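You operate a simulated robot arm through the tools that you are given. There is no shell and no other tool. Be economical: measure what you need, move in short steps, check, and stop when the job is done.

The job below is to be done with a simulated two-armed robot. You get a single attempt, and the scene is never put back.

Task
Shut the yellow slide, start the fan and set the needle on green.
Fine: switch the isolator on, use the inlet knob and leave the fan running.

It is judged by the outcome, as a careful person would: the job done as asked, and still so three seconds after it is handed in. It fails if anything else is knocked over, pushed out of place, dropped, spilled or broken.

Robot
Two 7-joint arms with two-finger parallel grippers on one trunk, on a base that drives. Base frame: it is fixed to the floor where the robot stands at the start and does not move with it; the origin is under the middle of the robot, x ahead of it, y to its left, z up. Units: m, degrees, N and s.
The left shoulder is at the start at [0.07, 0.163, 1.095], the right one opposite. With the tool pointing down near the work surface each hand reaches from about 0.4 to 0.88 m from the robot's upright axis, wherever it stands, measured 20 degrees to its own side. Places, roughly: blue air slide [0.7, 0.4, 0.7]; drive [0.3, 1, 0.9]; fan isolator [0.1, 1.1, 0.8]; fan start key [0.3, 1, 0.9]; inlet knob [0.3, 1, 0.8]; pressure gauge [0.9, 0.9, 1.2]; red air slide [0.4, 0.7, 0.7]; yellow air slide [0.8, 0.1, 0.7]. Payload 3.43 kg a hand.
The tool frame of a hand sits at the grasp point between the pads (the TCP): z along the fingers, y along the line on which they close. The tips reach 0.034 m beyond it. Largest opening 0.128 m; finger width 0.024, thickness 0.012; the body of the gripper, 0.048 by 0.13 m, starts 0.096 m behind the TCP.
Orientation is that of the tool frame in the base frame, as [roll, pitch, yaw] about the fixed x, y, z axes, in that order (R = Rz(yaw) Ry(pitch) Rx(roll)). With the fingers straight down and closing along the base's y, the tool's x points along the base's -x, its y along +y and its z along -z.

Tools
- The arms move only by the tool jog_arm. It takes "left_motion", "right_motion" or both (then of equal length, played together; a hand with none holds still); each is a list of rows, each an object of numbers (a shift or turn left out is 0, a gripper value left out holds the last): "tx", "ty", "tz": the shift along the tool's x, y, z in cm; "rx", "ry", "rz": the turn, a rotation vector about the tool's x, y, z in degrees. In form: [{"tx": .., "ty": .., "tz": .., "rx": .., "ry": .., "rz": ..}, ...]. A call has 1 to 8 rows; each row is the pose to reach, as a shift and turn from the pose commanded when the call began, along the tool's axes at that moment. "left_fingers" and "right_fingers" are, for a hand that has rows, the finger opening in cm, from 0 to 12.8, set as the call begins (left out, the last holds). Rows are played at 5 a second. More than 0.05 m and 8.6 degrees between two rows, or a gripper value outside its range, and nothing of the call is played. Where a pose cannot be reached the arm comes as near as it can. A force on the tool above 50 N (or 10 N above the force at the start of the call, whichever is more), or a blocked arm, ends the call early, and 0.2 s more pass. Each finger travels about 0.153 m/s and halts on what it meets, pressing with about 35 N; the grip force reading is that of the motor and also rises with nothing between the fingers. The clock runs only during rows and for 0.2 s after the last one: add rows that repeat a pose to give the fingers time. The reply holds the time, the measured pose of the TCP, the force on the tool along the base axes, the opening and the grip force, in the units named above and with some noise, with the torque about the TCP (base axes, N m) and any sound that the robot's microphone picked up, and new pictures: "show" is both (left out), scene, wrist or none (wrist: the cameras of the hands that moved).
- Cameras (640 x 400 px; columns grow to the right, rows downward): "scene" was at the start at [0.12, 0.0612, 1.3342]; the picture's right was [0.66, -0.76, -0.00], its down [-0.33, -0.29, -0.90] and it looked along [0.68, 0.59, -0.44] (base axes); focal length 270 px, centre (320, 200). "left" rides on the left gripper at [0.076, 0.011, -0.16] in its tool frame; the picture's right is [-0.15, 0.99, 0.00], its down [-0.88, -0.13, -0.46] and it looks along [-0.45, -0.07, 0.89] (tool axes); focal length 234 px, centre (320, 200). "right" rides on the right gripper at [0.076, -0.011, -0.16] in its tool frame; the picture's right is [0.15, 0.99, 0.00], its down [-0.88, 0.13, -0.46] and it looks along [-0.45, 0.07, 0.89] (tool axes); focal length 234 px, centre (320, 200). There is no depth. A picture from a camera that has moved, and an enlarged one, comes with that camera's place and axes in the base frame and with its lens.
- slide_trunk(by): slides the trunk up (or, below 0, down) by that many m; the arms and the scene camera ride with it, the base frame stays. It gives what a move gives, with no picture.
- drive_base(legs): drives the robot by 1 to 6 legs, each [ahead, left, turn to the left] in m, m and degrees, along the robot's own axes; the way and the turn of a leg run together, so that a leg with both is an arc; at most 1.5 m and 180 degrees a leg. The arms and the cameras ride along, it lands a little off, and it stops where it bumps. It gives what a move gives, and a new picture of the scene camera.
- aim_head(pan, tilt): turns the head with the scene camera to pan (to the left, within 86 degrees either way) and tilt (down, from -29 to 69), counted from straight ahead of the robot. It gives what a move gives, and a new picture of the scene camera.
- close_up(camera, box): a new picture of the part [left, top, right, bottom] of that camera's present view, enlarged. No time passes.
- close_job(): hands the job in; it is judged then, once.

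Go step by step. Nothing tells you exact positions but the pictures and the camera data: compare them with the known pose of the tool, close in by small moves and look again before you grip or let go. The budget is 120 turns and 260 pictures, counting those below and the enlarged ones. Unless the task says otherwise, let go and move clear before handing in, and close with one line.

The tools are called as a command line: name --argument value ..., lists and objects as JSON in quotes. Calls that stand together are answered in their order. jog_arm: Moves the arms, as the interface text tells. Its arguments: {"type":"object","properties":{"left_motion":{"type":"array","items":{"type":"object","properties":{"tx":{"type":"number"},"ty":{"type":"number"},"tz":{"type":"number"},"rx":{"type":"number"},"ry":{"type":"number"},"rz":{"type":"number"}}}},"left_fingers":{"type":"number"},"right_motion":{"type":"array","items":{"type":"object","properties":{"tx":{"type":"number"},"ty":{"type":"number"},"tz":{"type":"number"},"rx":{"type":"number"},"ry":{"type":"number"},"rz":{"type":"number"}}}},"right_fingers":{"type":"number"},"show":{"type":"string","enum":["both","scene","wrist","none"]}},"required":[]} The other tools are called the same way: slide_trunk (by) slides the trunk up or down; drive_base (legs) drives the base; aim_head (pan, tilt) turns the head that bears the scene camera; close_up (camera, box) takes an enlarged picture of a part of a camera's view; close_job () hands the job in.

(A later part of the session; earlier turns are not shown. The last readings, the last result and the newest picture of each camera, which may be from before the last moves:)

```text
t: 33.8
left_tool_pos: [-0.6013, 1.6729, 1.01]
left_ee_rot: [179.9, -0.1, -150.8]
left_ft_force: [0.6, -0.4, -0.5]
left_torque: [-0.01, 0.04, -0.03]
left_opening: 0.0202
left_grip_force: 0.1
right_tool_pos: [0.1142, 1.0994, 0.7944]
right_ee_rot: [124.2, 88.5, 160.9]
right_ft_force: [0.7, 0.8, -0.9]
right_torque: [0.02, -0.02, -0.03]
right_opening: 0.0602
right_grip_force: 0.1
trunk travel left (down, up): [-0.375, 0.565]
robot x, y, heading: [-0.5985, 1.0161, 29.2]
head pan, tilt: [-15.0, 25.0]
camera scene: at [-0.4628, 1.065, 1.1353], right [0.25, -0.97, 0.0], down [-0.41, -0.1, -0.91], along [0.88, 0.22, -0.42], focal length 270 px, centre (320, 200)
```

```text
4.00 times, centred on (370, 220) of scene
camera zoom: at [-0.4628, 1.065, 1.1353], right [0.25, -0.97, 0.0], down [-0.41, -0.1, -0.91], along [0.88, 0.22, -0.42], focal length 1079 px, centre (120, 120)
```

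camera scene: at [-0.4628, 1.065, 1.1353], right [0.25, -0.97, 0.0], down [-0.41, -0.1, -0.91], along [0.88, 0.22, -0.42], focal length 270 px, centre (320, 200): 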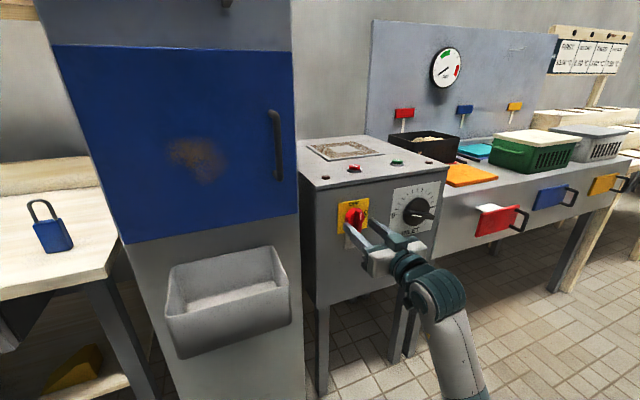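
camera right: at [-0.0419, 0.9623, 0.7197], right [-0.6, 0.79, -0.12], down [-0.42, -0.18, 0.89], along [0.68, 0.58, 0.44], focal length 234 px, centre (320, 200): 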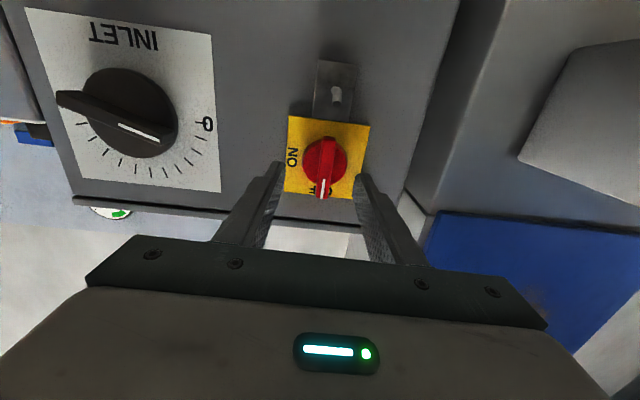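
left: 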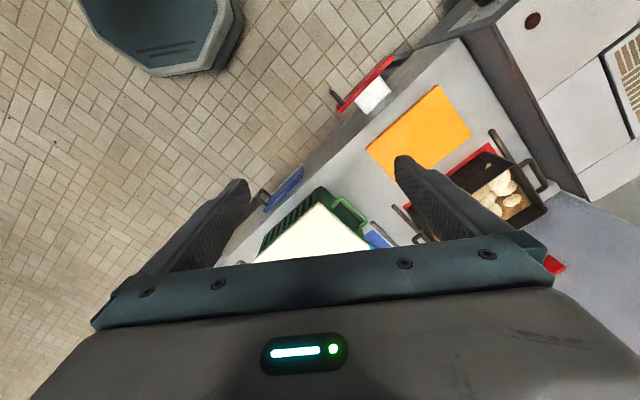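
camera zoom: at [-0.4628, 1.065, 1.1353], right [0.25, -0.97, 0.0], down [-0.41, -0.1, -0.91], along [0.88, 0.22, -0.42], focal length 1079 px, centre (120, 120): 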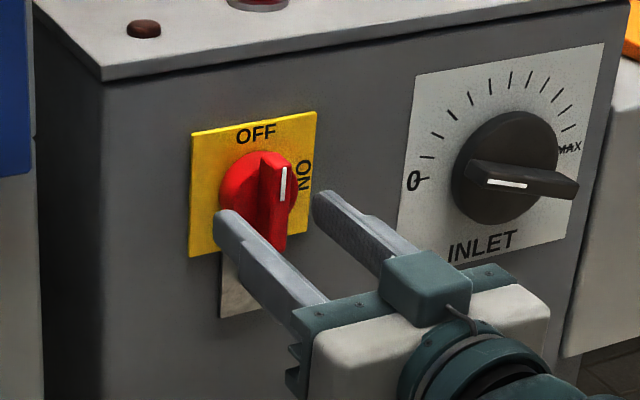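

The fingers straddle the handle with about 1.3 cm overlap, centred within a millimetre. I'll go in 6 mm and close.

jog_arm --right_motion '[{"tz": 0.6}]' --show "none"

jog_arm --right_motion '[{"tz": 0}, {"tz": 0}, {"tz": 0}]' --right_fingers 0

close_up --camera "right" --box '[220, 60, 420, 220]'

```text
t: 34.2
left_tool_pos: [-0.601, 1.6736, 1.0097]
left_ee_rot: [180.0, -0.1, -150.7]
left_ft_force: [0.2, 0.5, 0.2]
left_torque: [-0.01, 0.04, 0.01]
left_opening: 0.0199
left_grip_force: 0.1
right_tool_pos: [0.1177, 1.1006, 0.794]
right_ee_rot: [120.2, 88.5, 156.8]
right_ft_force: [0.1, 0.6, -0.9]
right_torque: [0.0, 0.0, 0.0]
right_opening: 0.06
right_grip_force: 0.0
trunk travel left (down, up): [-0.375, 0.565]
robot x, y, heading: [-0.5934, 1.0161, 29.3]
head pan, tilt: [-15.0, 25.0]
```

```text
t: 35.0
left_tool_pos: [-0.6019, 1.6728, 1.01]
left_ee_rot: [180.0, 0.0, -150.7]
left_ft_force: [-1.0, -1.0, 0.4]
left_torque: [-0.01, -0.01, -0.03]
left_opening: 0.02
left_grip_force: 0.1
right_tool_pos: [0.1176, 1.1005, 0.7945]
right_ee_rot: [119.4, 88.3, 156.0]
right_ft_force: [-5.0, 1.2, -2.3]
right_torque: [0.04, -0.09, -0.24]
right_opening: 0.0136
right_grip_force: 45.3
trunk travel left (down, up): [-0.375, 0.565]
robot x, y, heading: [-0.5927, 1.0172, 29.2]
head pan, tilt: [-15.0, 25.0]
camera scene: at [-0.4641, 1.0642, 1.1356], right [0.25, -0.97, 0.0], down [-0.41, -0.1, -0.91], along [0.88, 0.22, -0.42], focal length 270 px, centre (320, 200)
camera right: at [-0.0058, 0.9974, 0.7193], right [-0.6, 0.79, -0.12], down [-0.42, -0.18, 0.89], along [0.68, 0.58, 0.44], focal length 234 px, centre (320, 200)
```

scene: 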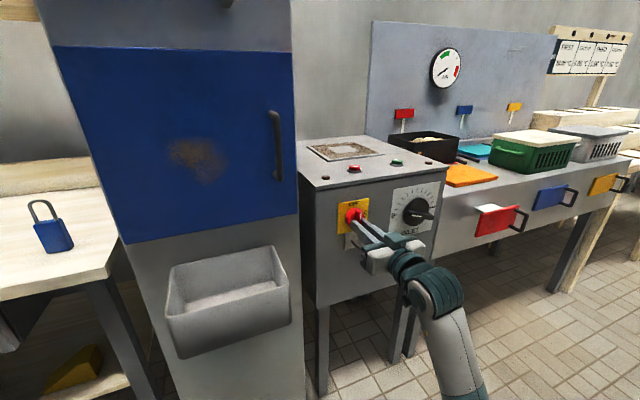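
right: 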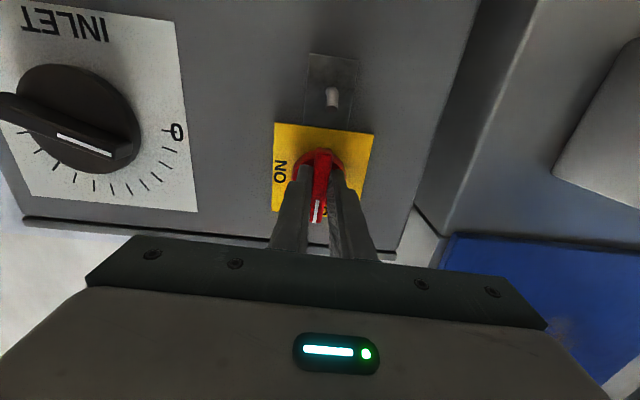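

```text
2.50 times, centred on (320, 140) of right
camera zoom: at [-0.0058, 0.9974, 0.7193], right [-0.6, 0.79, -0.12], down [-0.42, -0.18, 0.89], along [0.68, 0.58, 0.44], focal length 585 px, centre (320, 350)
```

zoom: 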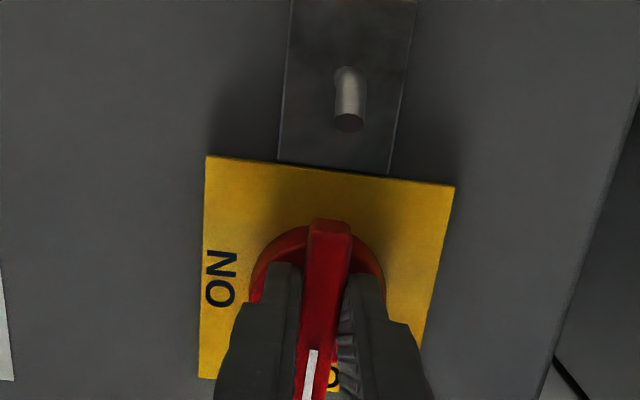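

The handle is gripped (1.4 cm wide). I'll roll the hand clockwise toward ON.

jog_arm --right_motion '[{"rz": 8}, {"rz": 16}, {"rz": 24}, {"rz": 32}, {"rz": 40}, {"rz": 48}, {"rz": 56}, {"rz": 64}]' --show "wrist"

```text
t: 36.8
left_tool_pos: [-0.6046, 1.673, 1.0099]
left_ee_rot: [-179.8, -0.1, -150.8]
left_ft_force: [-0.5, 0.2, -1.1]
left_torque: [0.01, 0.0, -0.04]
left_opening: 0.0198
left_grip_force: 0.1
right_tool_pos: [0.1148, 1.1035, 0.7968]
right_ee_rot: [90.5, 24.8, 127.2]
right_ft_force: [-11.3, 24.0, 13.9]
right_torque: [0.19, -0.5, 1.4]
right_opening: 0.0138
right_grip_force: 45.2
trunk travel left (down, up): [-0.375, 0.565]
robot x, y, heading: [-0.5984, 1.0214, 29.3]
head pan, tilt: [-15.0, 25.0]
camera right: at [-0.0522, 1.0601, 0.7559], right [-0.32, 0.44, 0.84], down [0.09, -0.87, 0.49], along [0.94, 0.23, 0.24], focal length 234 px, centre (320, 200)
```

right: 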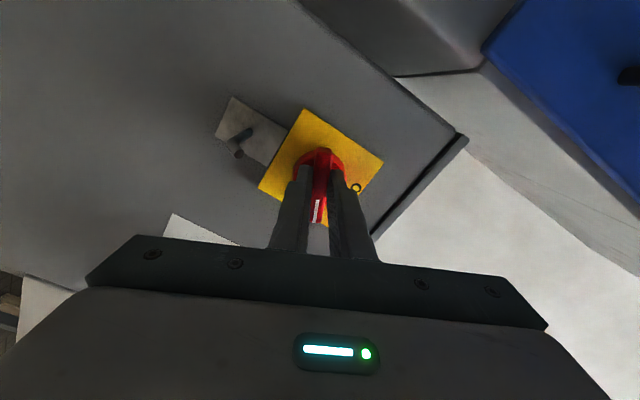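

It turns about 64° so far with some side force, so I'll ease the hand a few mm the way it is pushed and finish the turn.

jog_arm --right_motion '[{"tx": 0.2, "ty": 0.3, "rz": 7}, {"tx": 0.2, "ty": 0.3, "rz": 14}, {"tx": 0.2, "ty": 0.3, "rz": 21}, {"tx": 0.2, "ty": 0.3, "rz": 27}]'

close_up --camera "scene" --box '[310, 170, 430, 270]'

```text
t: 37.8
left_tool_pos: [-0.6052, 1.6749, 1.0093]
left_ee_rot: [-179.8, 0.1, -150.8]
left_ft_force: [-0.3, 0.3, -1.1]
left_torque: [-0.03, -0.01, -0.02]
left_opening: 0.0198
left_grip_force: 0.1
right_tool_pos: [0.1139, 1.1058, 0.8001]
right_ee_rot: [90.5, -2.2, 126.7]
right_ft_force: [-4.4, 20.6, 22.0]
right_torque: [-0.37, -1.54, 0.57]
right_opening: 0.0141
right_grip_force: 44.7
trunk travel left (down, up): [-0.375, 0.565]
robot x, y, heading: [-0.5976, 1.0163, 29.2]
head pan, tilt: [-15.0, 25.0]
camera scene: at [-0.4668, 1.0658, 1.136], right [0.25, -0.97, 0.0], down [-0.41, -0.11, -0.91], along [0.88, 0.22, -0.42], focal length 270 px, centre (320, 200)
camera right: at [-0.0597, 1.071, 0.7919], right [-0.06, 0.09, 0.99], down [0.16, -0.98, 0.1], along [0.98, 0.17, 0.04], focal length 234 px, centre (320, 200)
```

scene: 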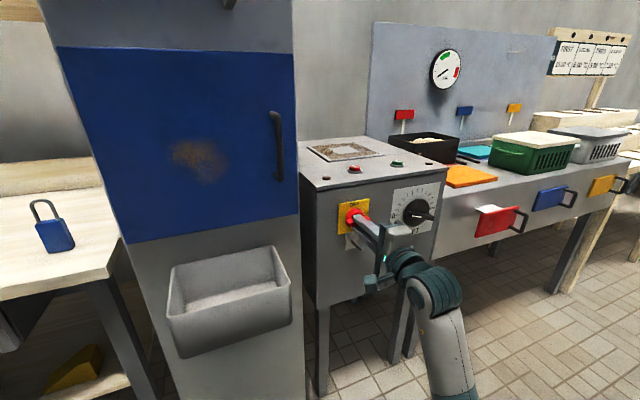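
right: 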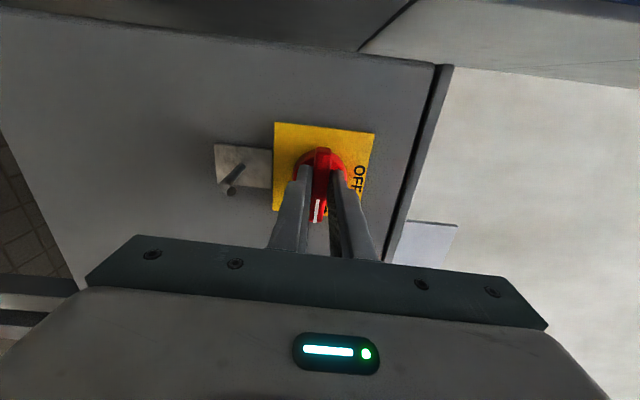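

```text
4.00 times, centred on (370, 220) of scene
camera zoom: at [-0.4668, 1.0658, 1.136], right [0.25, -0.97, 0.0], down [-0.41, -0.11, -0.91], along [0.88, 0.22, -0.42], focal length 1079 px, centre (120, 120)
```

zoom: 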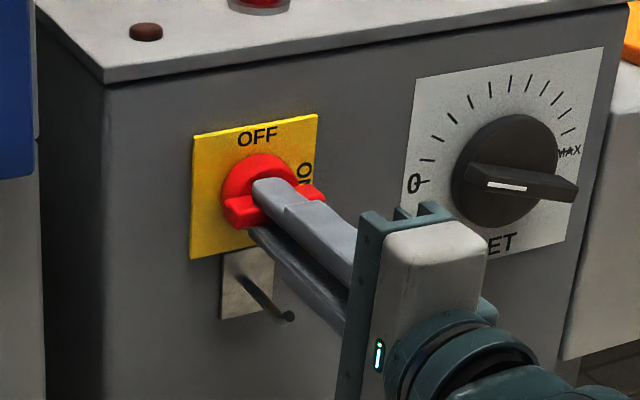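

The handle appears horizontal with its mark toward ON. I'll open slightly and back straight out to verify.

jog_arm --right_motion '[{"tz": 0}, {"tz": 0}, {"tz": -2}, {"tz": -4}, {"tz": -6}]' --right_fingers 3.6

close_up --camera "scene" --box '[310, 150, 430, 250]'

```text
t: 39.0
left_tool_pos: [-0.6026, 1.6723, 1.0104]
left_ee_rot: [179.9, 0.0, -150.9]
left_ft_force: [-0.1, 0.6, 0.1]
left_torque: [-0.01, -0.01, 0.01]
left_opening: 0.0199
left_grip_force: 0.2
right_tool_pos: [0.0664, 1.0687, 0.7977]
right_ee_rot: [90.7, -2.3, 126.7]
right_ft_force: [-0.4, -0.4, 0.4]
right_torque: [-0.01, 0.02, -0.01]
right_opening: 0.0359
right_grip_force: 0.1
trunk travel left (down, up): [-0.375, 0.565]
robot x, y, heading: [-0.5982, 1.0201, 29.2]
head pan, tilt: [-15.0, 25.0]
camera scene: at [-0.464, 1.0637, 1.1356], right [0.25, -0.97, 0.0], down [-0.41, -0.1, -0.91], along [0.88, 0.22, -0.42], focal length 270 px, centre (320, 200)
camera right: at [-0.106, 1.0345, 0.7903], right [-0.05, 0.09, 0.99], down [0.17, -0.98, 0.1], along [0.98, 0.17, 0.04], focal length 234 px, centre (320, 200)
```

scene: 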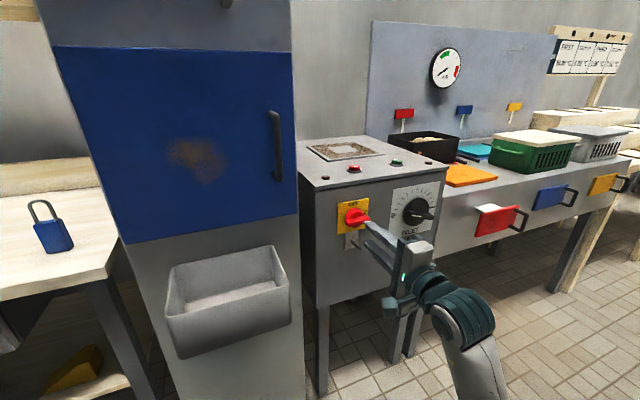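
right: 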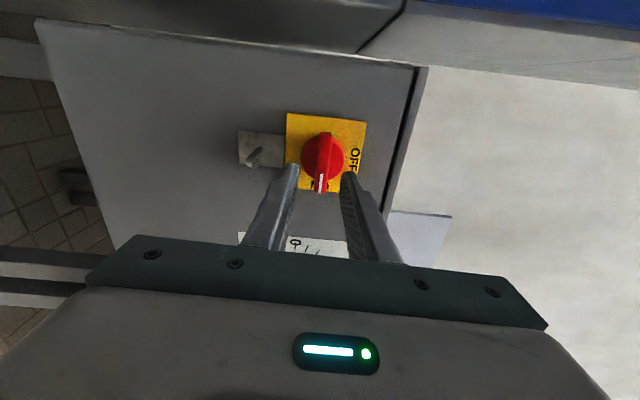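

```text
4.00 times, centred on (370, 200) of scene
camera zoom: at [-0.464, 1.0637, 1.1356], right [0.25, -0.97, 0.0], down [-0.41, -0.1, -0.91], along [0.88, 0.22, -0.42], focal length 1079 px, centre (120, 200)
```

zoom: 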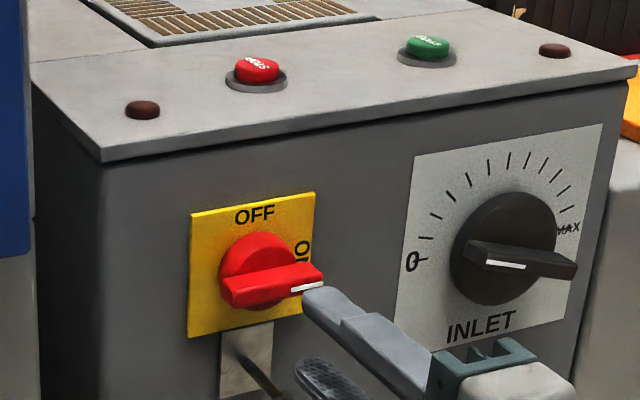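

The isolator is ON. Next I'll raise the hand, unroll it, and close the fingers, then shift the base right in front of the start key and knob.

jog_arm --right_motion '[{"ty": 1, "tz": -2, "rz": -8.5}, {"ty": 3, "tz": -4, "rz": -17}, {"ty": 6, "tz": -6, "rz": -25.5}, {"ty": 10, "tz": -6, "rz": -34}, {"ty": 14, "tz": -6, "rz": -42.5}, {"ty": 18, "tz": -6, "rz": -51}, {"ty": 21, "tz": -6, "rz": -59.5}, {"ty": 23, "tz": -6, "rz": -68}]' --right_fingers 0 --show "none"

jog_arm --right_motion '[{"rz": -8}, {"rz": -16}, {"rz": -24}]' --show "none"

jog_arm --right_motion '[{"ry": 8}, {"ry": 16}, {"ry": 24}, {"ry": 32}, {"ry": 40}, {"ry": 48}, {"ry": 54}]' --show "none"

drive_base --legs '[[0.0, -0.206, 0]]'

```text
t: 40.8
left_tool_pos: [-0.6023, 1.6737, 1.0105]
left_ee_rot: [179.9, 0.0, -150.8]
left_ft_force: [-1.3, -0.1, -0.2]
left_torque: [0.01, -0.02, 0.02]
left_opening: 0.0204
left_grip_force: 0.1
right_tool_pos: [0.0427, 1.029, 1.0352]
right_ee_rot: [92.1, 66.0, 128.7]
right_ft_force: [0.2, -0.4, -0.2]
right_torque: [0.0, 0.01, 0.01]
right_opening: 0.0
right_grip_force: 33.0
right hand out of reach, approached as far as the arm can: row 1, 2, 3, 4, 5, 6, 7, 8
trunk travel left (down, up): [-0.375, 0.565]
robot x, y, heading: [-0.599, 1.016, 29.3]
head pan, tilt: [-15.0, 25.0]
```

```text
t: 41.6
left_tool_pos: [-0.6015, 1.6726, 1.0094]
left_ee_rot: [180.0, -0.1, -150.8]
left_ft_force: [-0.7, 0.6, -0.4]
left_torque: [0.01, -0.03, 0.03]
left_opening: 0.02
left_grip_force: 0.1
right_tool_pos: [0.0426, 1.0289, 1.0359]
right_ee_rot: [168.0, 89.2, -155.2]
right_ft_force: [0.6, -0.4, -0.4]
right_torque: [-0.02, 0.02, 0.0]
right_opening: 0.0
right_grip_force: 33.1
trunk travel left (down, up): [-0.375, 0.565]
robot x, y, heading: [-0.5956, 1.0202, 29.2]
head pan, tilt: [-15.0, 25.0]
```

```text
t: 43.2
left_tool_pos: [-0.6027, 1.6719, 1.0106]
left_ee_rot: [180.0, 0.1, -150.8]
left_ft_force: [-0.6, 0.2, 0.1]
left_torque: [-0.02, -0.06, 0.04]
left_opening: 0.0198
left_grip_force: 0.0
right_tool_pos: [0.04, 1.0277, 1.0351]
right_ee_rot: [179.6, 35.2, -143.4]
right_ft_force: [0.3, -0.6, 0.0]
right_torque: [0.01, -0.01, 0.02]
right_opening: 0.0
right_grip_force: 33.0
trunk travel left (down, up): [-0.375, 0.565]
robot x, y, heading: [-0.5976, 1.0195, 29.3]
head pan, tilt: [-15.0, 25.0]
```

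```text
t: 44.8
left_tool_pos: [-0.4988, 1.4941, 1.0109]
left_ee_rot: [180.0, 0.1, -151.0]
left_ft_force: [0.8, -0.3, -0.6]
left_torque: [0.04, 0.04, -0.02]
left_opening: 0.0199
left_grip_force: 0.1
right_tool_pos: [0.1383, 0.8465, 1.0337]
right_ee_rot: [179.6, 35.1, -143.7]
right_ft_force: [0.4, -0.3, 1.1]
right_torque: [0.03, 0.01, 0.05]
right_opening: 0.0002
right_grip_force: 33.1
trunk travel left (down, up): [-0.375, 0.565]
robot x, y, heading: [-0.4951, 0.841, 29.1]
head pan, tilt: [-15.0, 25.0]
camera scene: at [-0.3641, 0.8848, 1.1355], right [0.24, -0.97, 0.0], down [-0.41, -0.1, -0.91], along [0.88, 0.22, -0.42], focal length 270 px, centre (320, 200)
```

scene: 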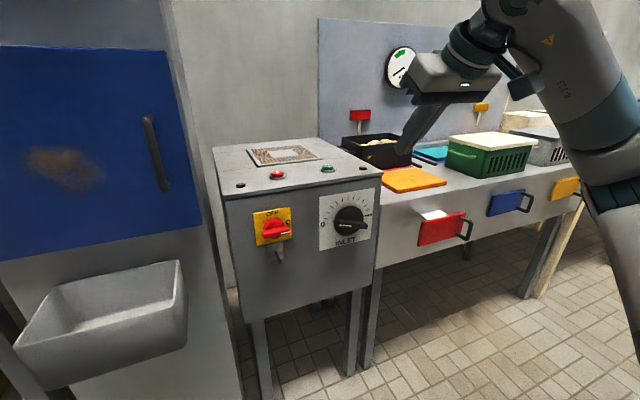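

The isolator reads ON; the green key is at about [0.31, 1.03, 0.91]. I'll bring the closed fingertips to hover about 4 cm above it.

jog_arm --right_motion '[{"tx": -2.9, "ty": 0.8, "tz": 2.3}, {"tx": -5.8, "ty": 1.6, "tz": 4.6}, {"tx": -8.7, "ty": 2.4, "tz": 7.2}, {"tx": -11.2, "ty": 3.2, "tz": 10.7}, {"tx": -13.4, "ty": 4, "tz": 14.2}, {"tx": -15.5, "ty": 4.7, "tz": 17.7}]'

close_up --camera "scene" --box '[270, 120, 390, 220]'

close_up --camera "right" --box '[220, 60, 420, 260]'

```text
t: 46.2
left_tool_pos: [-0.499, 1.4968, 1.0107]
left_ee_rot: [-180.0, -0.1, -151.2]
left_ft_force: [-0.6, 0.5, -0.9]
left_torque: [-0.04, -0.03, -0.01]
left_opening: 0.0199
left_grip_force: 0.0
right_tool_pos: [0.2952, 1.0215, 0.9774]
right_ee_rot: [179.7, 35.2, -143.7]
right_ft_force: [-0.4, -0.6, -1.0]
right_torque: [0.04, 0.01, -0.01]
right_opening: 0.0001
right_grip_force: 32.7
trunk travel left (down, up): [-0.375, 0.565]
robot x, y, heading: [-0.5004, 0.8361, 29.2]
head pan, tilt: [-15.0, 25.0]
camera scene: at [-0.364, 0.8864, 1.1354], right [0.24, -0.97, 0.0], down [-0.41, -0.1, -0.91], along [0.88, 0.22, -0.42], focal length 270 px, centre (320, 200)
camera right: at [0.1769, 0.9219, 1.0629], right [-0.68, 0.72, -0.08], down [0.29, 0.37, 0.88], along [0.67, 0.58, -0.47], focal length 234 px, centre (320, 200)
```

scene: 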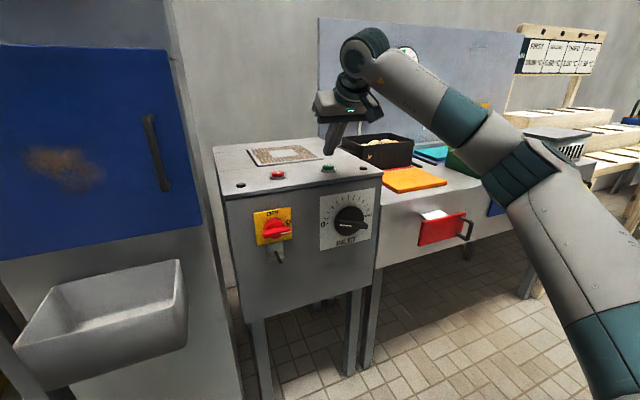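
right: 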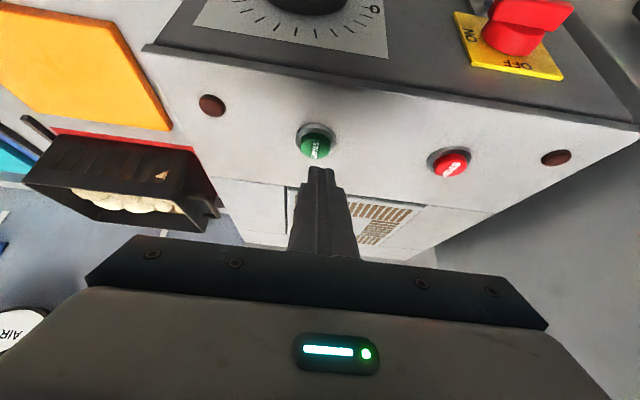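

```text
4.00 times, centred on (330, 170) of scene
camera zoom: at [-0.364, 0.8864, 1.1354], right [0.24, -0.97, 0.0], down [-0.41, -0.1, -0.91], along [0.88, 0.22, -0.42], focal length 1079 px, centre (280, 320)
```

zoom: 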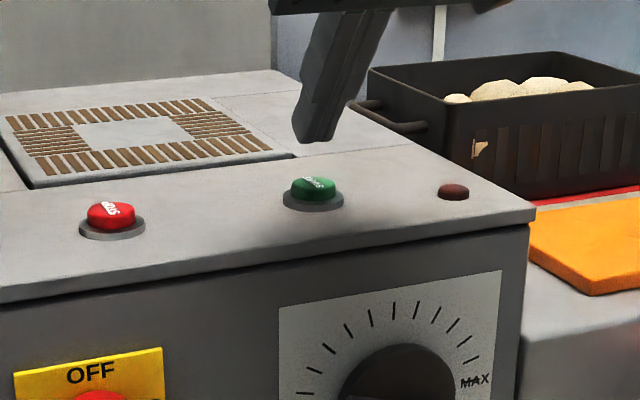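

```text
2.00 times, centred on (320, 160) of right
camera zoom: at [0.1769, 0.9219, 1.0629], right [-0.68, 0.72, -0.08], down [0.29, 0.37, 0.88], along [0.67, 0.58, -0.47], focal length 468 px, centre (320, 280)
```

zoom: 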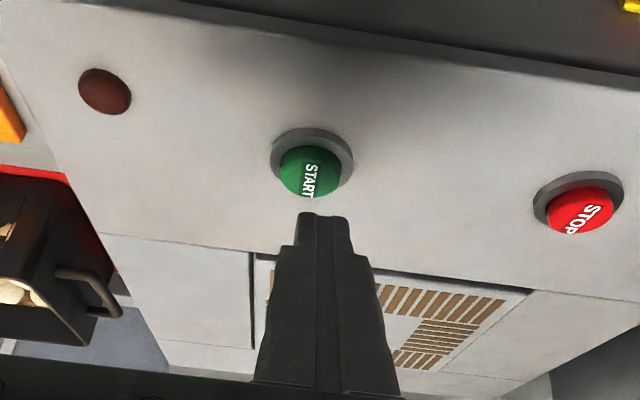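

The tip is right above the START key with about 3.5 cm gap. I'll press straight down gently.

jog_arm --right_motion '[{"tx": 0.9, "tz": 1.25}, {"tx": 1.7, "tz": 2.45}, {"tx": 2.0, "tz": 2.87}, {"tx": 2.25, "tz": 3.2}, {"tx": 2.45, "tz": 3.5}, {"tx": 2.6, "tz": 3.7}]'

close_up --camera "scene" --box '[270, 120, 390, 220]'

```text
t: 47.6
left_tool_pos: [-0.5016, 1.4938, 1.0099]
left_ee_rot: [179.9, 0.1, -151.1]
left_ft_force: [-0.8, 0.4, -0.4]
left_torque: [0.02, 0.01, -0.01]
left_opening: 0.02
left_grip_force: 0.1
right_tool_pos: [0.2925, 1.0203, 0.9374]
right_ee_rot: [179.6, 35.5, -143.6]
right_ft_force: [-2.1, -4.5, 16.6]
right_torque: [-0.07, -0.18, -0.08]
right_opening: 0.0001
right_grip_force: 33.1
trunk travel left (down, up): [-0.375, 0.565]
robot x, y, heading: [-0.4996, 0.8353, 28.8]
head pan, tilt: [-15.0, 25.0]
heard: click
camera scene: at [-0.3666, 0.8846, 1.1361], right [0.24, -0.97, 0.0], down [-0.41, -0.1, -0.91], along [0.88, 0.22, -0.42], focal length 270 px, centre (320, 200)
camera right: at [0.1746, 0.9204, 1.022], right [-0.68, 0.73, -0.08], down [0.29, 0.37, 0.88], along [0.67, 0.58, -0.46], focal length 234 px, centre (320, 200)
```

scene: 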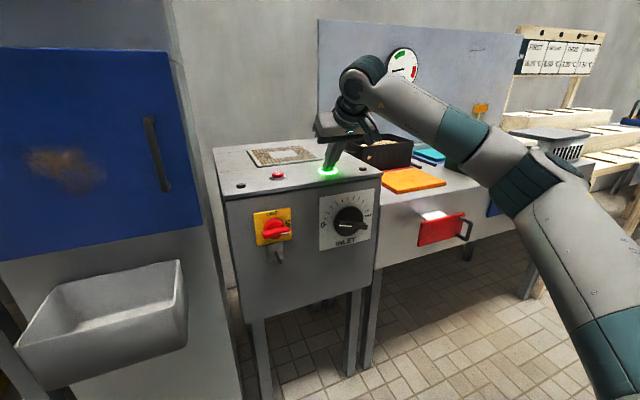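
right: 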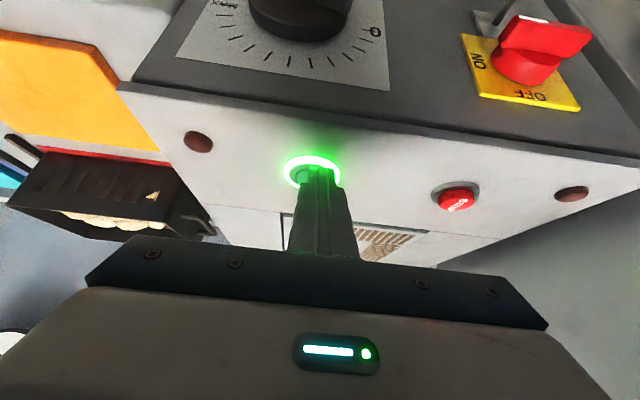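

```text
4.00 times, centred on (330, 170) of scene
camera zoom: at [-0.3666, 0.8846, 1.1361], right [0.24, -0.97, 0.0], down [-0.41, -0.1, -0.91], along [0.88, 0.22, -0.42], focal length 1079 px, centre (280, 320)
```

zoom: 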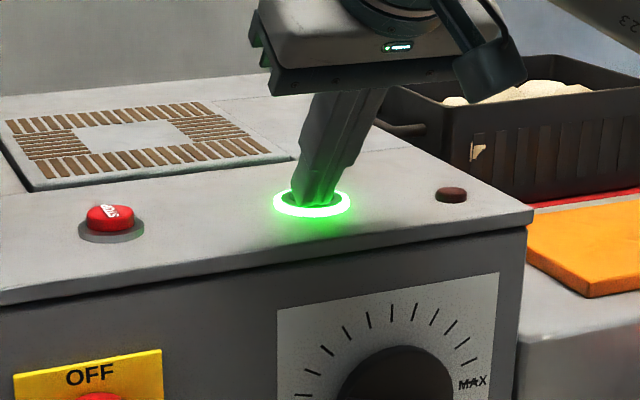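

It clicked and the START ring is lit: the fan runs. I'll retract up and back, then bring the hand level in front of the inlet knob, rolled so the fingers close vertically.

jog_arm --right_motion '[{"tx": -1.7, "tz": -2.5}, {"tx": -3.5, "tz": -4.9}, {"tx": 0.1, "tz": -7.4}, {"tx": 3.7, "tz": -9.9}, {"tx": 7.3, "tz": -12.4}, {"tx": 10.9, "tz": -14.9}, {"tx": 14.5, "tz": -17.5}]' --show "none"

jog_arm --right_motion '[{"tx": 1.4, "ty": -0.6, "tz": 2.8, "ry": -7.7}, {"tx": 2.8, "ty": -1.1, "tz": 5.7, "ry": -15.4}, {"tx": 4.2, "ty": -1.7, "tz": 8.6, "ry": -23}, {"tx": 5.6, "ty": -2.2, "tz": 11.4, "ry": -31}, {"tx": 7.1, "ty": -2.8, "tz": 14.3, "ry": -38.5}, {"tx": 8.5, "ty": -3.3, "tz": 17.1, "ry": -46}, {"tx": 9.9, "ty": -3.9, "tz": 20, "ry": -54}]' --right_fingers 6

close_up --camera "scene" --box '[360, 20, 460, 100]'

```text
t: 49.2
left_tool_pos: [-0.5005, 1.494, 1.0103]
left_ee_rot: [180.0, 0.0, -151.1]
left_ft_force: [-0.3, 0.0, -0.2]
left_torque: [-0.02, -0.01, 0.02]
left_opening: 0.0203
left_grip_force: 0.0
right_tool_pos: [0.1163, 0.8914, 0.9926]
right_ee_rot: [179.7, 35.3, -143.7]
right_ft_force: [0.3, -0.8, -0.1]
right_torque: [0.02, 0.03, -0.01]
right_opening: 0.0
right_grip_force: 33.2
trunk travel left (down, up): [-0.375, 0.565]
robot x, y, heading: [-0.4985, 0.8397, 28.7]
head pan, tilt: [-15.0, 25.0]
```

```text
t: 50.8
left_tool_pos: [-0.4983, 1.4942, 1.0113]
left_ee_rot: [-180.0, 0.0, -151.0]
left_ft_force: [0.3, 0.1, -0.2]
left_torque: [0.0, -0.01, 0.01]
left_opening: 0.02
left_grip_force: 0.1
right_tool_pos: [0.1621, 0.8857, 0.8222]
right_ee_rot: [178.8, 76.3, -144.6]
right_ft_force: [0.4, 0.3, -1.2]
right_torque: [-0.01, 0.01, -0.02]
right_opening: 0.0601
right_grip_force: 0.1
right hand out of reach, approached as far as the arm can: row 5, 6, 7
trunk travel left (down, up): [-0.375, 0.565]
robot x, y, heading: [-0.4978, 0.8367, 28.9]
head pan, tilt: [-15.0, 25.0]
camera scene: at [-0.3643, 0.8853, 1.1355], right [0.24, -0.97, 0.0], down [-0.41, -0.1, -0.91], along [0.88, 0.22, -0.42], focal length 270 px, centre (320, 200)
camera right: at [0.0298, 0.7744, 0.7854], right [-0.62, 0.77, -0.14], down [-0.26, -0.04, 0.96], along [0.74, 0.63, 0.23], focal length 234 px, centre (320, 200)
```

scene: 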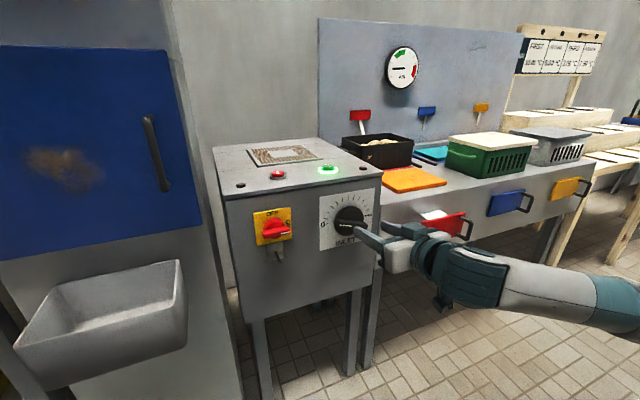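
right: 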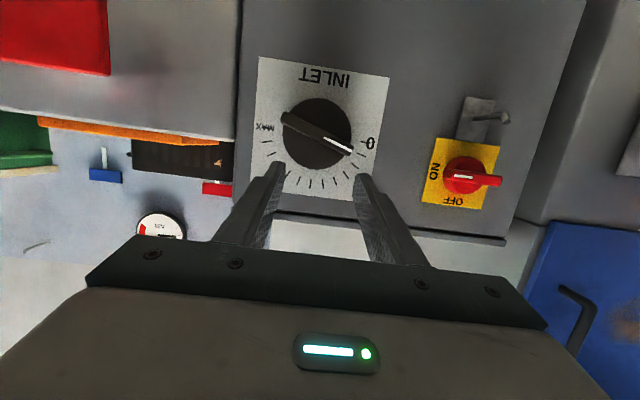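

```text
5.00 times, centred on (410, 60) of scene
camera zoom: at [-0.3643, 0.8853, 1.1355], right [0.24, -0.97, 0.0], down [-0.41, -0.1, -0.91], along [0.88, 0.22, -0.42], focal length 1349 px, centre (-130, 900)
```

zoom: 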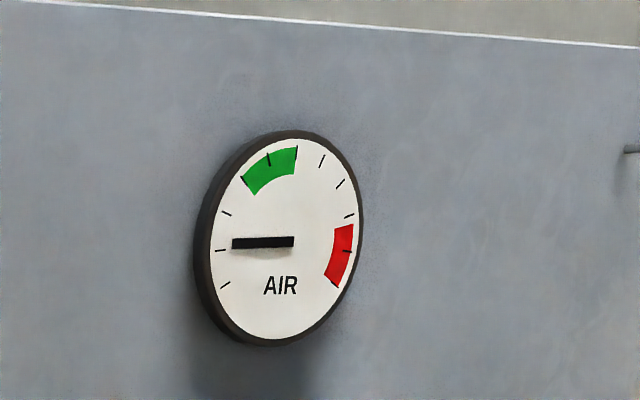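

The fan runs and the needle sits at the second tick; green spans ticks 4 to 6. The arm can't get fully level from this height, so I'll lower the trunk 10 cm and level again.

slide_trunk --by -0.1

jog_arm --right_motion '[{"tx": -2, "ry": -5}, {"tx": -4, "ry": -10}, {"tx": -6, "ry": -13.5}]'

```text
t: 52.2
left_tool_pos: [-0.4996, 1.4953, 0.9102]
left_ee_rot: [-180.0, 0.0, -151.0]
left_ft_force: [-0.5, 0.6, 0.0]
left_torque: [0.0, -0.02, 0.0]
left_opening: 0.0201
left_grip_force: 0.1
right_tool_pos: [0.1626, 0.8847, 0.7228]
right_ee_rot: [178.9, 76.2, -144.7]
right_ft_force: [0.0, 0.5, 0.4]
right_torque: [0.02, 0.03, 0.03]
right_opening: 0.0602
right_grip_force: 0.1
trunk travel left (down, up): [-0.275, 0.665]
robot x, y, heading: [-0.4978, 0.8365, 29.1]
head pan, tilt: [-15.0, 25.0]
```

```text
t: 53.0
left_tool_pos: [-0.4991, 1.4945, 0.9102]
left_ee_rot: [-179.9, 0.0, -151.1]
left_ft_force: [-0.3, 0.0, -0.1]
left_torque: [0.04, -0.01, 0.03]
left_opening: 0.0201
left_grip_force: 0.1
right_tool_pos: [0.1747, 0.8933, 0.7808]
right_ee_rot: [141.1, 89.6, 177.5]
right_ft_force: [-1.1, 0.1, 0.2]
right_torque: [0.02, 0.03, 0.0]
right_opening: 0.0599
right_grip_force: 0.0
trunk travel left (down, up): [-0.275, 0.665]
robot x, y, heading: [-0.4995, 0.8361, 29.2]
head pan, tilt: [-15.0, 25.0]
camera scene: at [-0.3645, 0.8855, 1.0355], right [0.24, -0.97, 0.0], down [-0.41, -0.1, -0.91], along [0.88, 0.22, -0.42], focal length 270 px, centre (320, 200)
camera right: at [0.0521, 0.7892, 0.7057], right [-0.59, 0.8, -0.14], down [-0.44, -0.17, 0.88], along [0.68, 0.58, 0.45], focal length 234 px, centre (320, 200)
```

scene: 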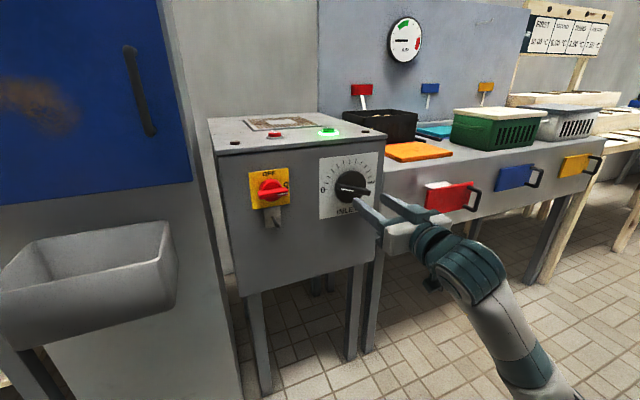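
right: 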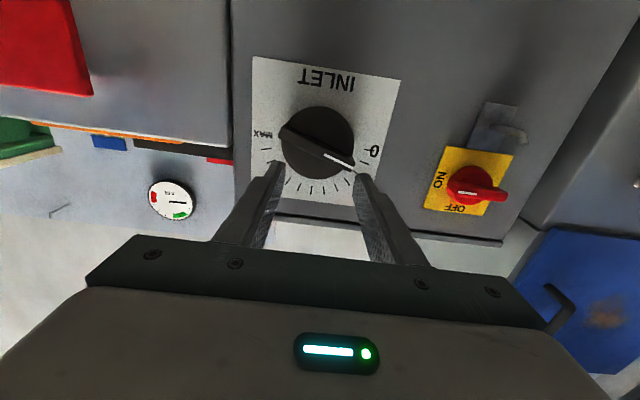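

The hand is level in front of the knob. I'll take close-ups to triangulate the knob bar.

close_up --camera "right" --box '[240, 50, 400, 210]'

close_up --camera "scene" --box '[300, 130, 400, 230]'

```text
2.50 times, centred on (320, 130) of right
camera zoom: at [0.0521, 0.7892, 0.7057], right [-0.59, 0.8, -0.14], down [-0.44, -0.17, 0.88], along [0.68, 0.58, 0.45], focal length 585 px, centre (320, 375)
```

zoom: 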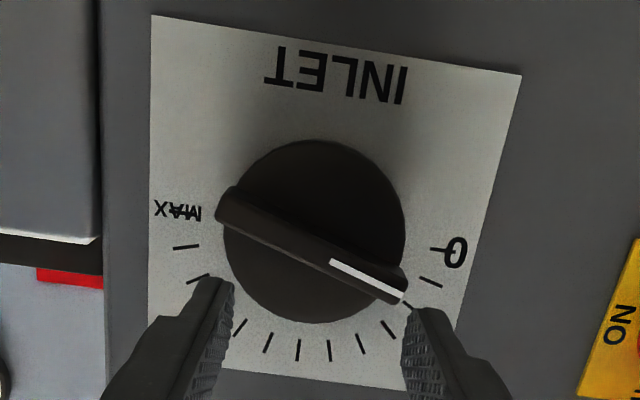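

```text
4.00 times, centred on (350, 180) of scene
camera zoom: at [-0.3645, 0.8855, 1.0355], right [0.24, -0.97, 0.0], down [-0.41, -0.1, -0.91], along [0.88, 0.22, -0.42], focal length 1079 px, centre (200, 280)
```

zoom: 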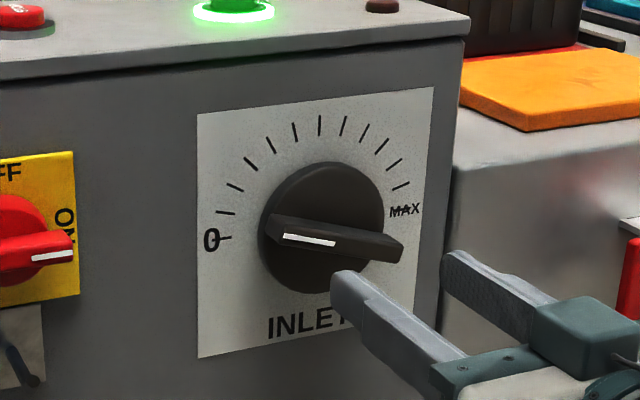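

The bar's front centre is at about [0.253, 0.946, 0.776], tilted 16° from horizontal, 9.4 cm ahead of the TCP. I'll roll the hand −74° so that it closes across the bar.

jog_arm --right_motion '[{"tx": 0.5, "ty": -0.36, "rz": -8.4}, {"tx": 0.5, "ty": -0.36, "rz": -16.8}, {"tx": 0.5, "ty": -0.36, "rz": -25.2}, {"tx": 0.5, "ty": -0.36, "rz": -33.6}, {"tx": 0.5, "ty": -0.36, "rz": -42}, {"tx": 0.5, "ty": -0.36, "rz": -50.4}, {"tx": 0.5, "ty": -0.36, "rz": -58.8}, {"tx": 0.5, "ty": -0.36, "rz": -67}]' --show "none"

jog_arm --right_motion '[{"rz": -7}, {"rz": -7, "tz": 2}, {"rz": -7, "tz": 4}]'

close_up --camera "scene" --box '[300, 130, 400, 230]'

```text
t: 54.8
left_tool_pos: [-0.5029, 1.4941, 0.9108]
left_ee_rot: [-179.9, 0.0, -150.9]
left_ft_force: [-0.6, 0.3, 0.0]
left_torque: [-0.02, -0.07, -0.01]
left_opening: 0.02
left_grip_force: 0.1
right_tool_pos: [0.1769, 0.7826, 0.7975]
right_ee_rot: [-93.4, 24.3, -54.1]
right_ft_force: [-0.1, 0.3, -0.5]
right_torque: [-0.02, 0.0, -0.02]
right_opening: 0.0599
right_grip_force: 0.1
right hand out of reach, approached as far as the arm can: row 4, 5, 6, 7, 8
trunk travel left (down, up): [-0.275, 0.665]
robot x, y, heading: [-0.4949, 0.8372, 28.7]
head pan, tilt: [-15.0, 25.0]
```

```text
t: 55.6
left_tool_pos: [-0.5008, 1.4945, 0.9102]
left_ee_rot: [180.0, 0.0, -151.0]
left_ft_force: [-0.1, -0.2, 0.9]
left_torque: [0.01, -0.01, -0.04]
left_opening: 0.02
left_grip_force: 0.1
right_tool_pos: [0.1981, 0.7688, 0.8146]
right_ee_rot: [-94.2, 17.8, -54.0]
right_ft_force: [-0.2, -0.2, -0.8]
right_torque: [-0.06, 0.0, 0.01]
right_opening: 0.0598
right_grip_force: 0.1
right hand out of reach, approached as far as the arm can: row 1, 2, 3
trunk travel left (down, up): [-0.275, 0.665]
robot x, y, heading: [-0.5008, 0.839, 29.0]
head pan, tilt: [-15.0, 25.0]
camera scene: at [-0.3647, 0.8857, 1.0355], right [0.24, -0.97, 0.0], down [-0.41, -0.1, -0.91], along [0.88, 0.22, -0.42], focal length 270 px, centre (320, 200)
camera right: at [0.1155, 0.6127, 0.8119], right [-0.15, 0.09, -0.98], down [-0.89, 0.43, 0.18], along [0.44, 0.9, 0.01], focal length 234 px, centre (320, 200)
```

scene: 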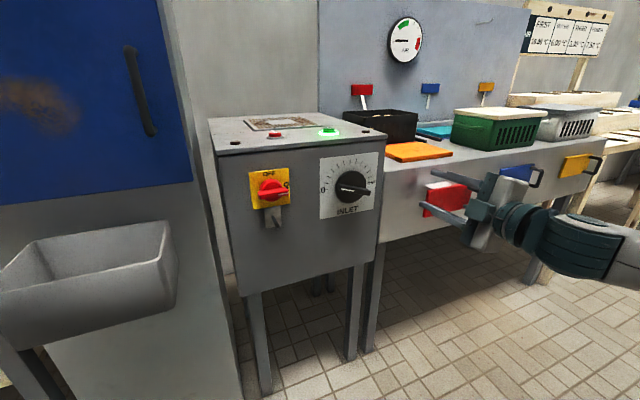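
right: 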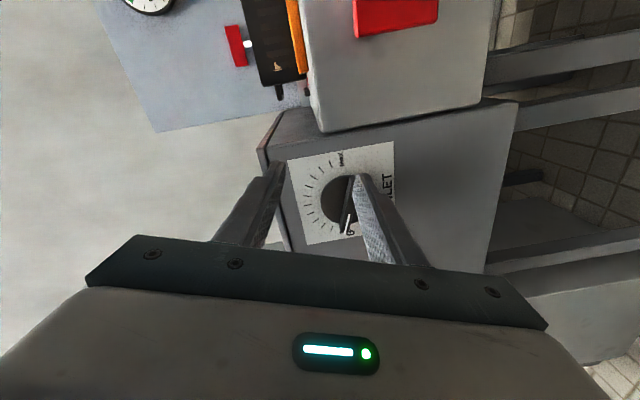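

```text
4.00 times, centred on (350, 180) of scene
camera zoom: at [-0.3647, 0.8857, 1.0355], right [0.24, -0.97, 0.0], down [-0.41, -0.1, -0.91], along [0.88, 0.22, -0.42], focal length 1079 px, centre (200, 280)
```

zoom: 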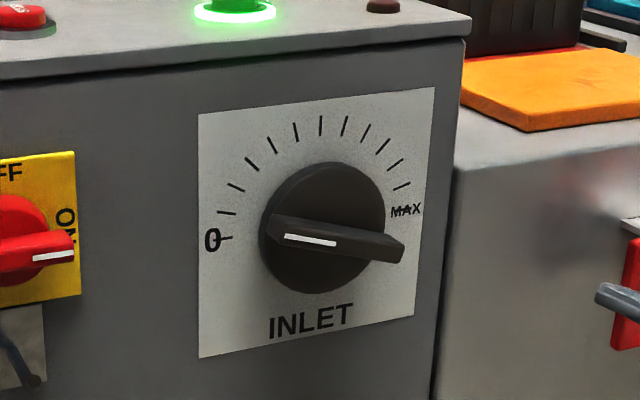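

Negative roll hits a wrist limit and pushed the hand aside (nothing was touched). I'll return and use the positive roll (+106°), which is equivalent for a parallel gripper.

jog_arm --right_motion '[{"tx": -1.2, "ty": 0.9, "tz": 0, "rz": 8.5}, {"tx": -2.4, "ty": 1.8, "tz": 0.5, "rz": 17}, {"tx": -3.6, "ty": 2.7, "tz": 1, "rz": 25.5}, {"tx": -4.8, "ty": 3.6, "tz": 2, "rz": 34}, {"tx": -6.1, "ty": 4.5, "tz": 3, "rz": 42.5}, {"tx": -7.3, "ty": 5.4, "tz": 4, "rz": 51}, {"tx": -8.5, "ty": 6.3, "tz": 5, "rz": 59.5}, {"tx": -9.7, "ty": 7.2, "tz": 5.8, "rz": 68}]' --show "none"

jog_arm --right_motion '[{"rz": 8.5}, {"rz": 17}, {"rz": 25.5}, {"rz": 34}, {"rz": 42.5}, {"rz": 51}, {"rz": 59.5}, {"rz": 68}]' --show "none"

jog_arm --right_motion '[{"rz": 8.5}, {"rz": 17}, {"rz": 25.5}, {"rz": 34}, {"rz": 42}]'

```text
t: 57.4
left_tool_pos: [-0.4996, 1.495, 0.9099]
left_ee_rot: [-179.9, -0.1, -151.1]
left_ft_force: [-0.3, -0.2, -0.2]
left_torque: [-0.02, 0.03, -0.01]
left_opening: 0.0203
left_grip_force: 0.0
right_tool_pos: [0.1726, 0.8926, 0.769]
right_ee_rot: [-125.2, 84.6, -87.9]
right_ft_force: [0.1, 0.5, -1.2]
right_torque: [0.0, -0.03, -0.01]
right_opening: 0.0598
right_grip_force: 0.0
trunk travel left (down, up): [-0.275, 0.665]
robot x, y, heading: [-0.4951, 0.8385, 28.7]
head pan, tilt: [-15.0, 25.0]
```

```text
t: 59.2
left_tool_pos: [-0.499, 1.4953, 0.9095]
left_ee_rot: [179.9, -0.1, -151.0]
left_ft_force: [0.2, 0.0, 0.6]
left_torque: [0.0, -0.03, 0.02]
left_opening: 0.0201
left_grip_force: 0.1
right_tool_pos: [0.1721, 0.8935, 0.7698]
right_ee_rot: [93.5, 26.3, 128.8]
right_ft_force: [-0.6, -0.5, -0.1]
right_torque: [-0.04, 0.01, -0.04]
right_opening: 0.0601
right_grip_force: 0.1
trunk travel left (down, up): [-0.275, 0.665]
robot x, y, heading: [-0.498, 0.8376, 29.3]
head pan, tilt: [-15.0, 25.0]
```

```text
t: 60.4
left_tool_pos: [-0.4989, 1.496, 0.9097]
left_ee_rot: [180.0, 0.0, -151.0]
left_ft_force: [0.0, 0.4, -0.5]
left_torque: [0.01, -0.02, 0.0]
left_opening: 0.02
left_grip_force: 0.1
right_tool_pos: [0.1735, 0.894, 0.7701]
right_ee_rot: [93.2, -15.5, 126.2]
right_ft_force: [0.0, 0.5, 0.1]
right_torque: [-0.01, -0.03, -0.03]
right_opening: 0.0602
right_grip_force: 0.0
trunk travel left (down, up): [-0.275, 0.665]
robot x, y, heading: [-0.4983, 0.8374, 28.9]
head pan, tilt: [-15.0, 25.0]
camera scene: at [-0.3646, 0.8856, 1.0356], right [0.24, -0.97, 0.0], down [-0.41, -0.1, -0.91], along [0.88, 0.22, -0.42], focal length 270 px, centre (320, 200)
camera right: at [-0.0001, 0.8588, 0.7872], right [0.12, -0.07, 0.99], down [0.17, -0.98, -0.09], along [0.98, 0.18, -0.1], focal length 234 px, centre (320, 200)
```

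scene: 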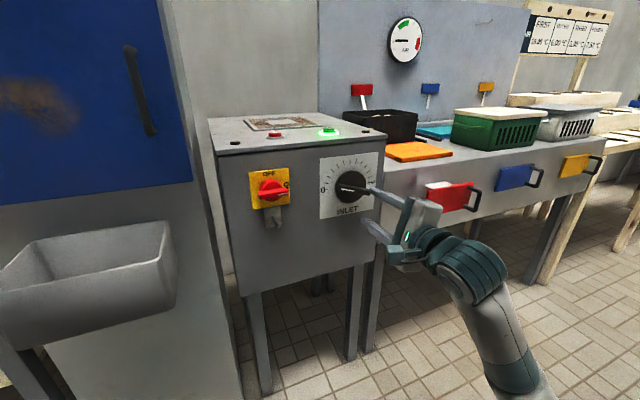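
right: 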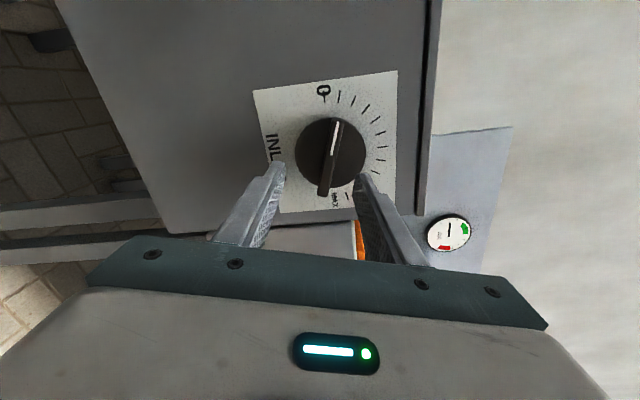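

Roll +105° reached with the hand in front of the knob and across its bar. I'll correct up ~9 mm and right ~5 mm and advance part way.

jog_arm --right_motion '[{"tx": -0.24, "ty": 1.0}, {"tx": -0.24, "ty": 1.0, "tz": 2.2}, {"tx": -0.24, "ty": 1.0, "tz": 4.5}]' --show "wrist"

close_up --camera "right" --box '[220, 60, 420, 260]'

close_up --camera "scene" --box '[300, 130, 420, 250]'

```text
t: 61.2
left_tool_pos: [-0.4996, 1.495, 0.9108]
left_ee_rot: [-180.0, 0.1, -150.9]
left_ft_force: [0.3, 0.8, 0.1]
left_torque: [0.01, 0.01, 0.0]
left_opening: 0.0202
left_grip_force: 0.0
right_tool_pos: [0.2119, 0.9174, 0.7784]
right_ee_rot: [93.1, -15.6, 126.3]
right_ft_force: [0.9, 0.2, -0.1]
right_torque: [-0.01, -0.01, -0.02]
right_opening: 0.0599
right_grip_force: 0.1
trunk travel left (down, up): [-0.275, 0.665]
robot x, y, heading: [-0.4975, 0.8359, 28.9]
head pan, tilt: [-15.0, 25.0]
camera right: at [0.0391, 0.882, 0.7946], right [0.12, -0.07, 0.99], down [0.17, -0.98, -0.08], along [0.98, 0.18, -0.1], focal length 234 px, centre (320, 200)
```

right: 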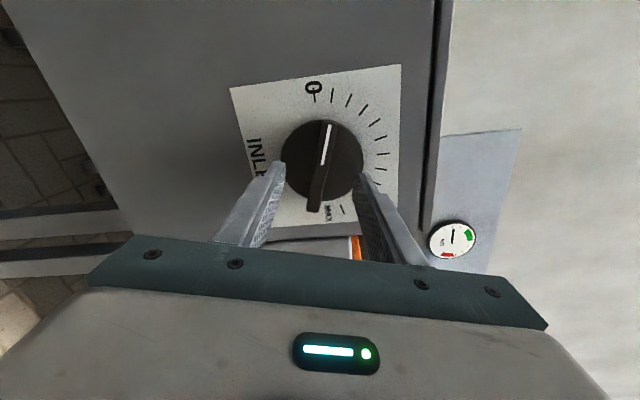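

```text
2.00 times, centred on (320, 160) of right
camera zoom: at [0.0391, 0.882, 0.7946], right [0.12, -0.07, 0.99], down [0.17, -0.98, -0.08], along [0.98, 0.18, -0.1], focal length 468 px, centre (320, 280)
```

zoom: 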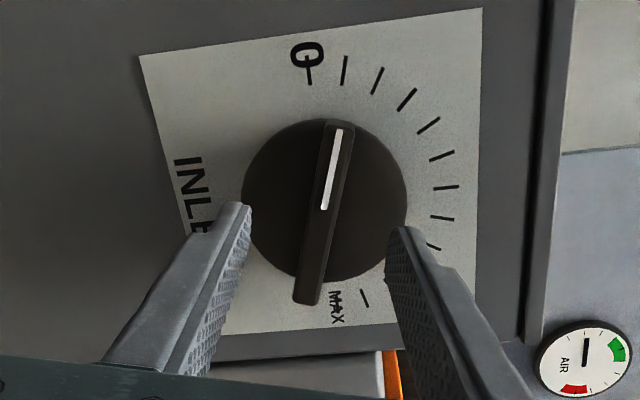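

```text
3.33 times, centred on (360, 190) of scene
camera zoom: at [-0.3645, 0.8857, 1.0355], right [0.24, -0.97, 0.0], down [-0.41, -0.1, -0.91], along [0.88, 0.22, -0.42], focal length 899 px, centre (187, 233)
```

zoom: 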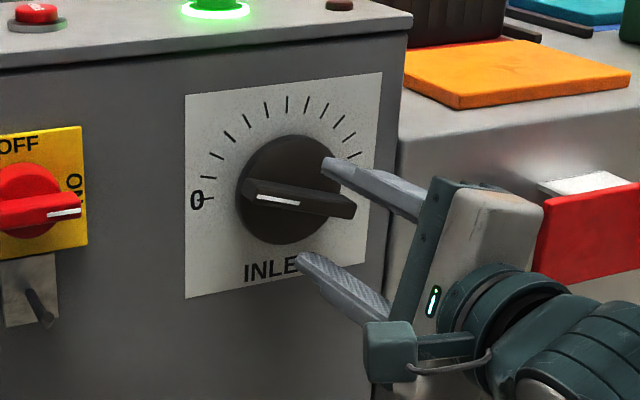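

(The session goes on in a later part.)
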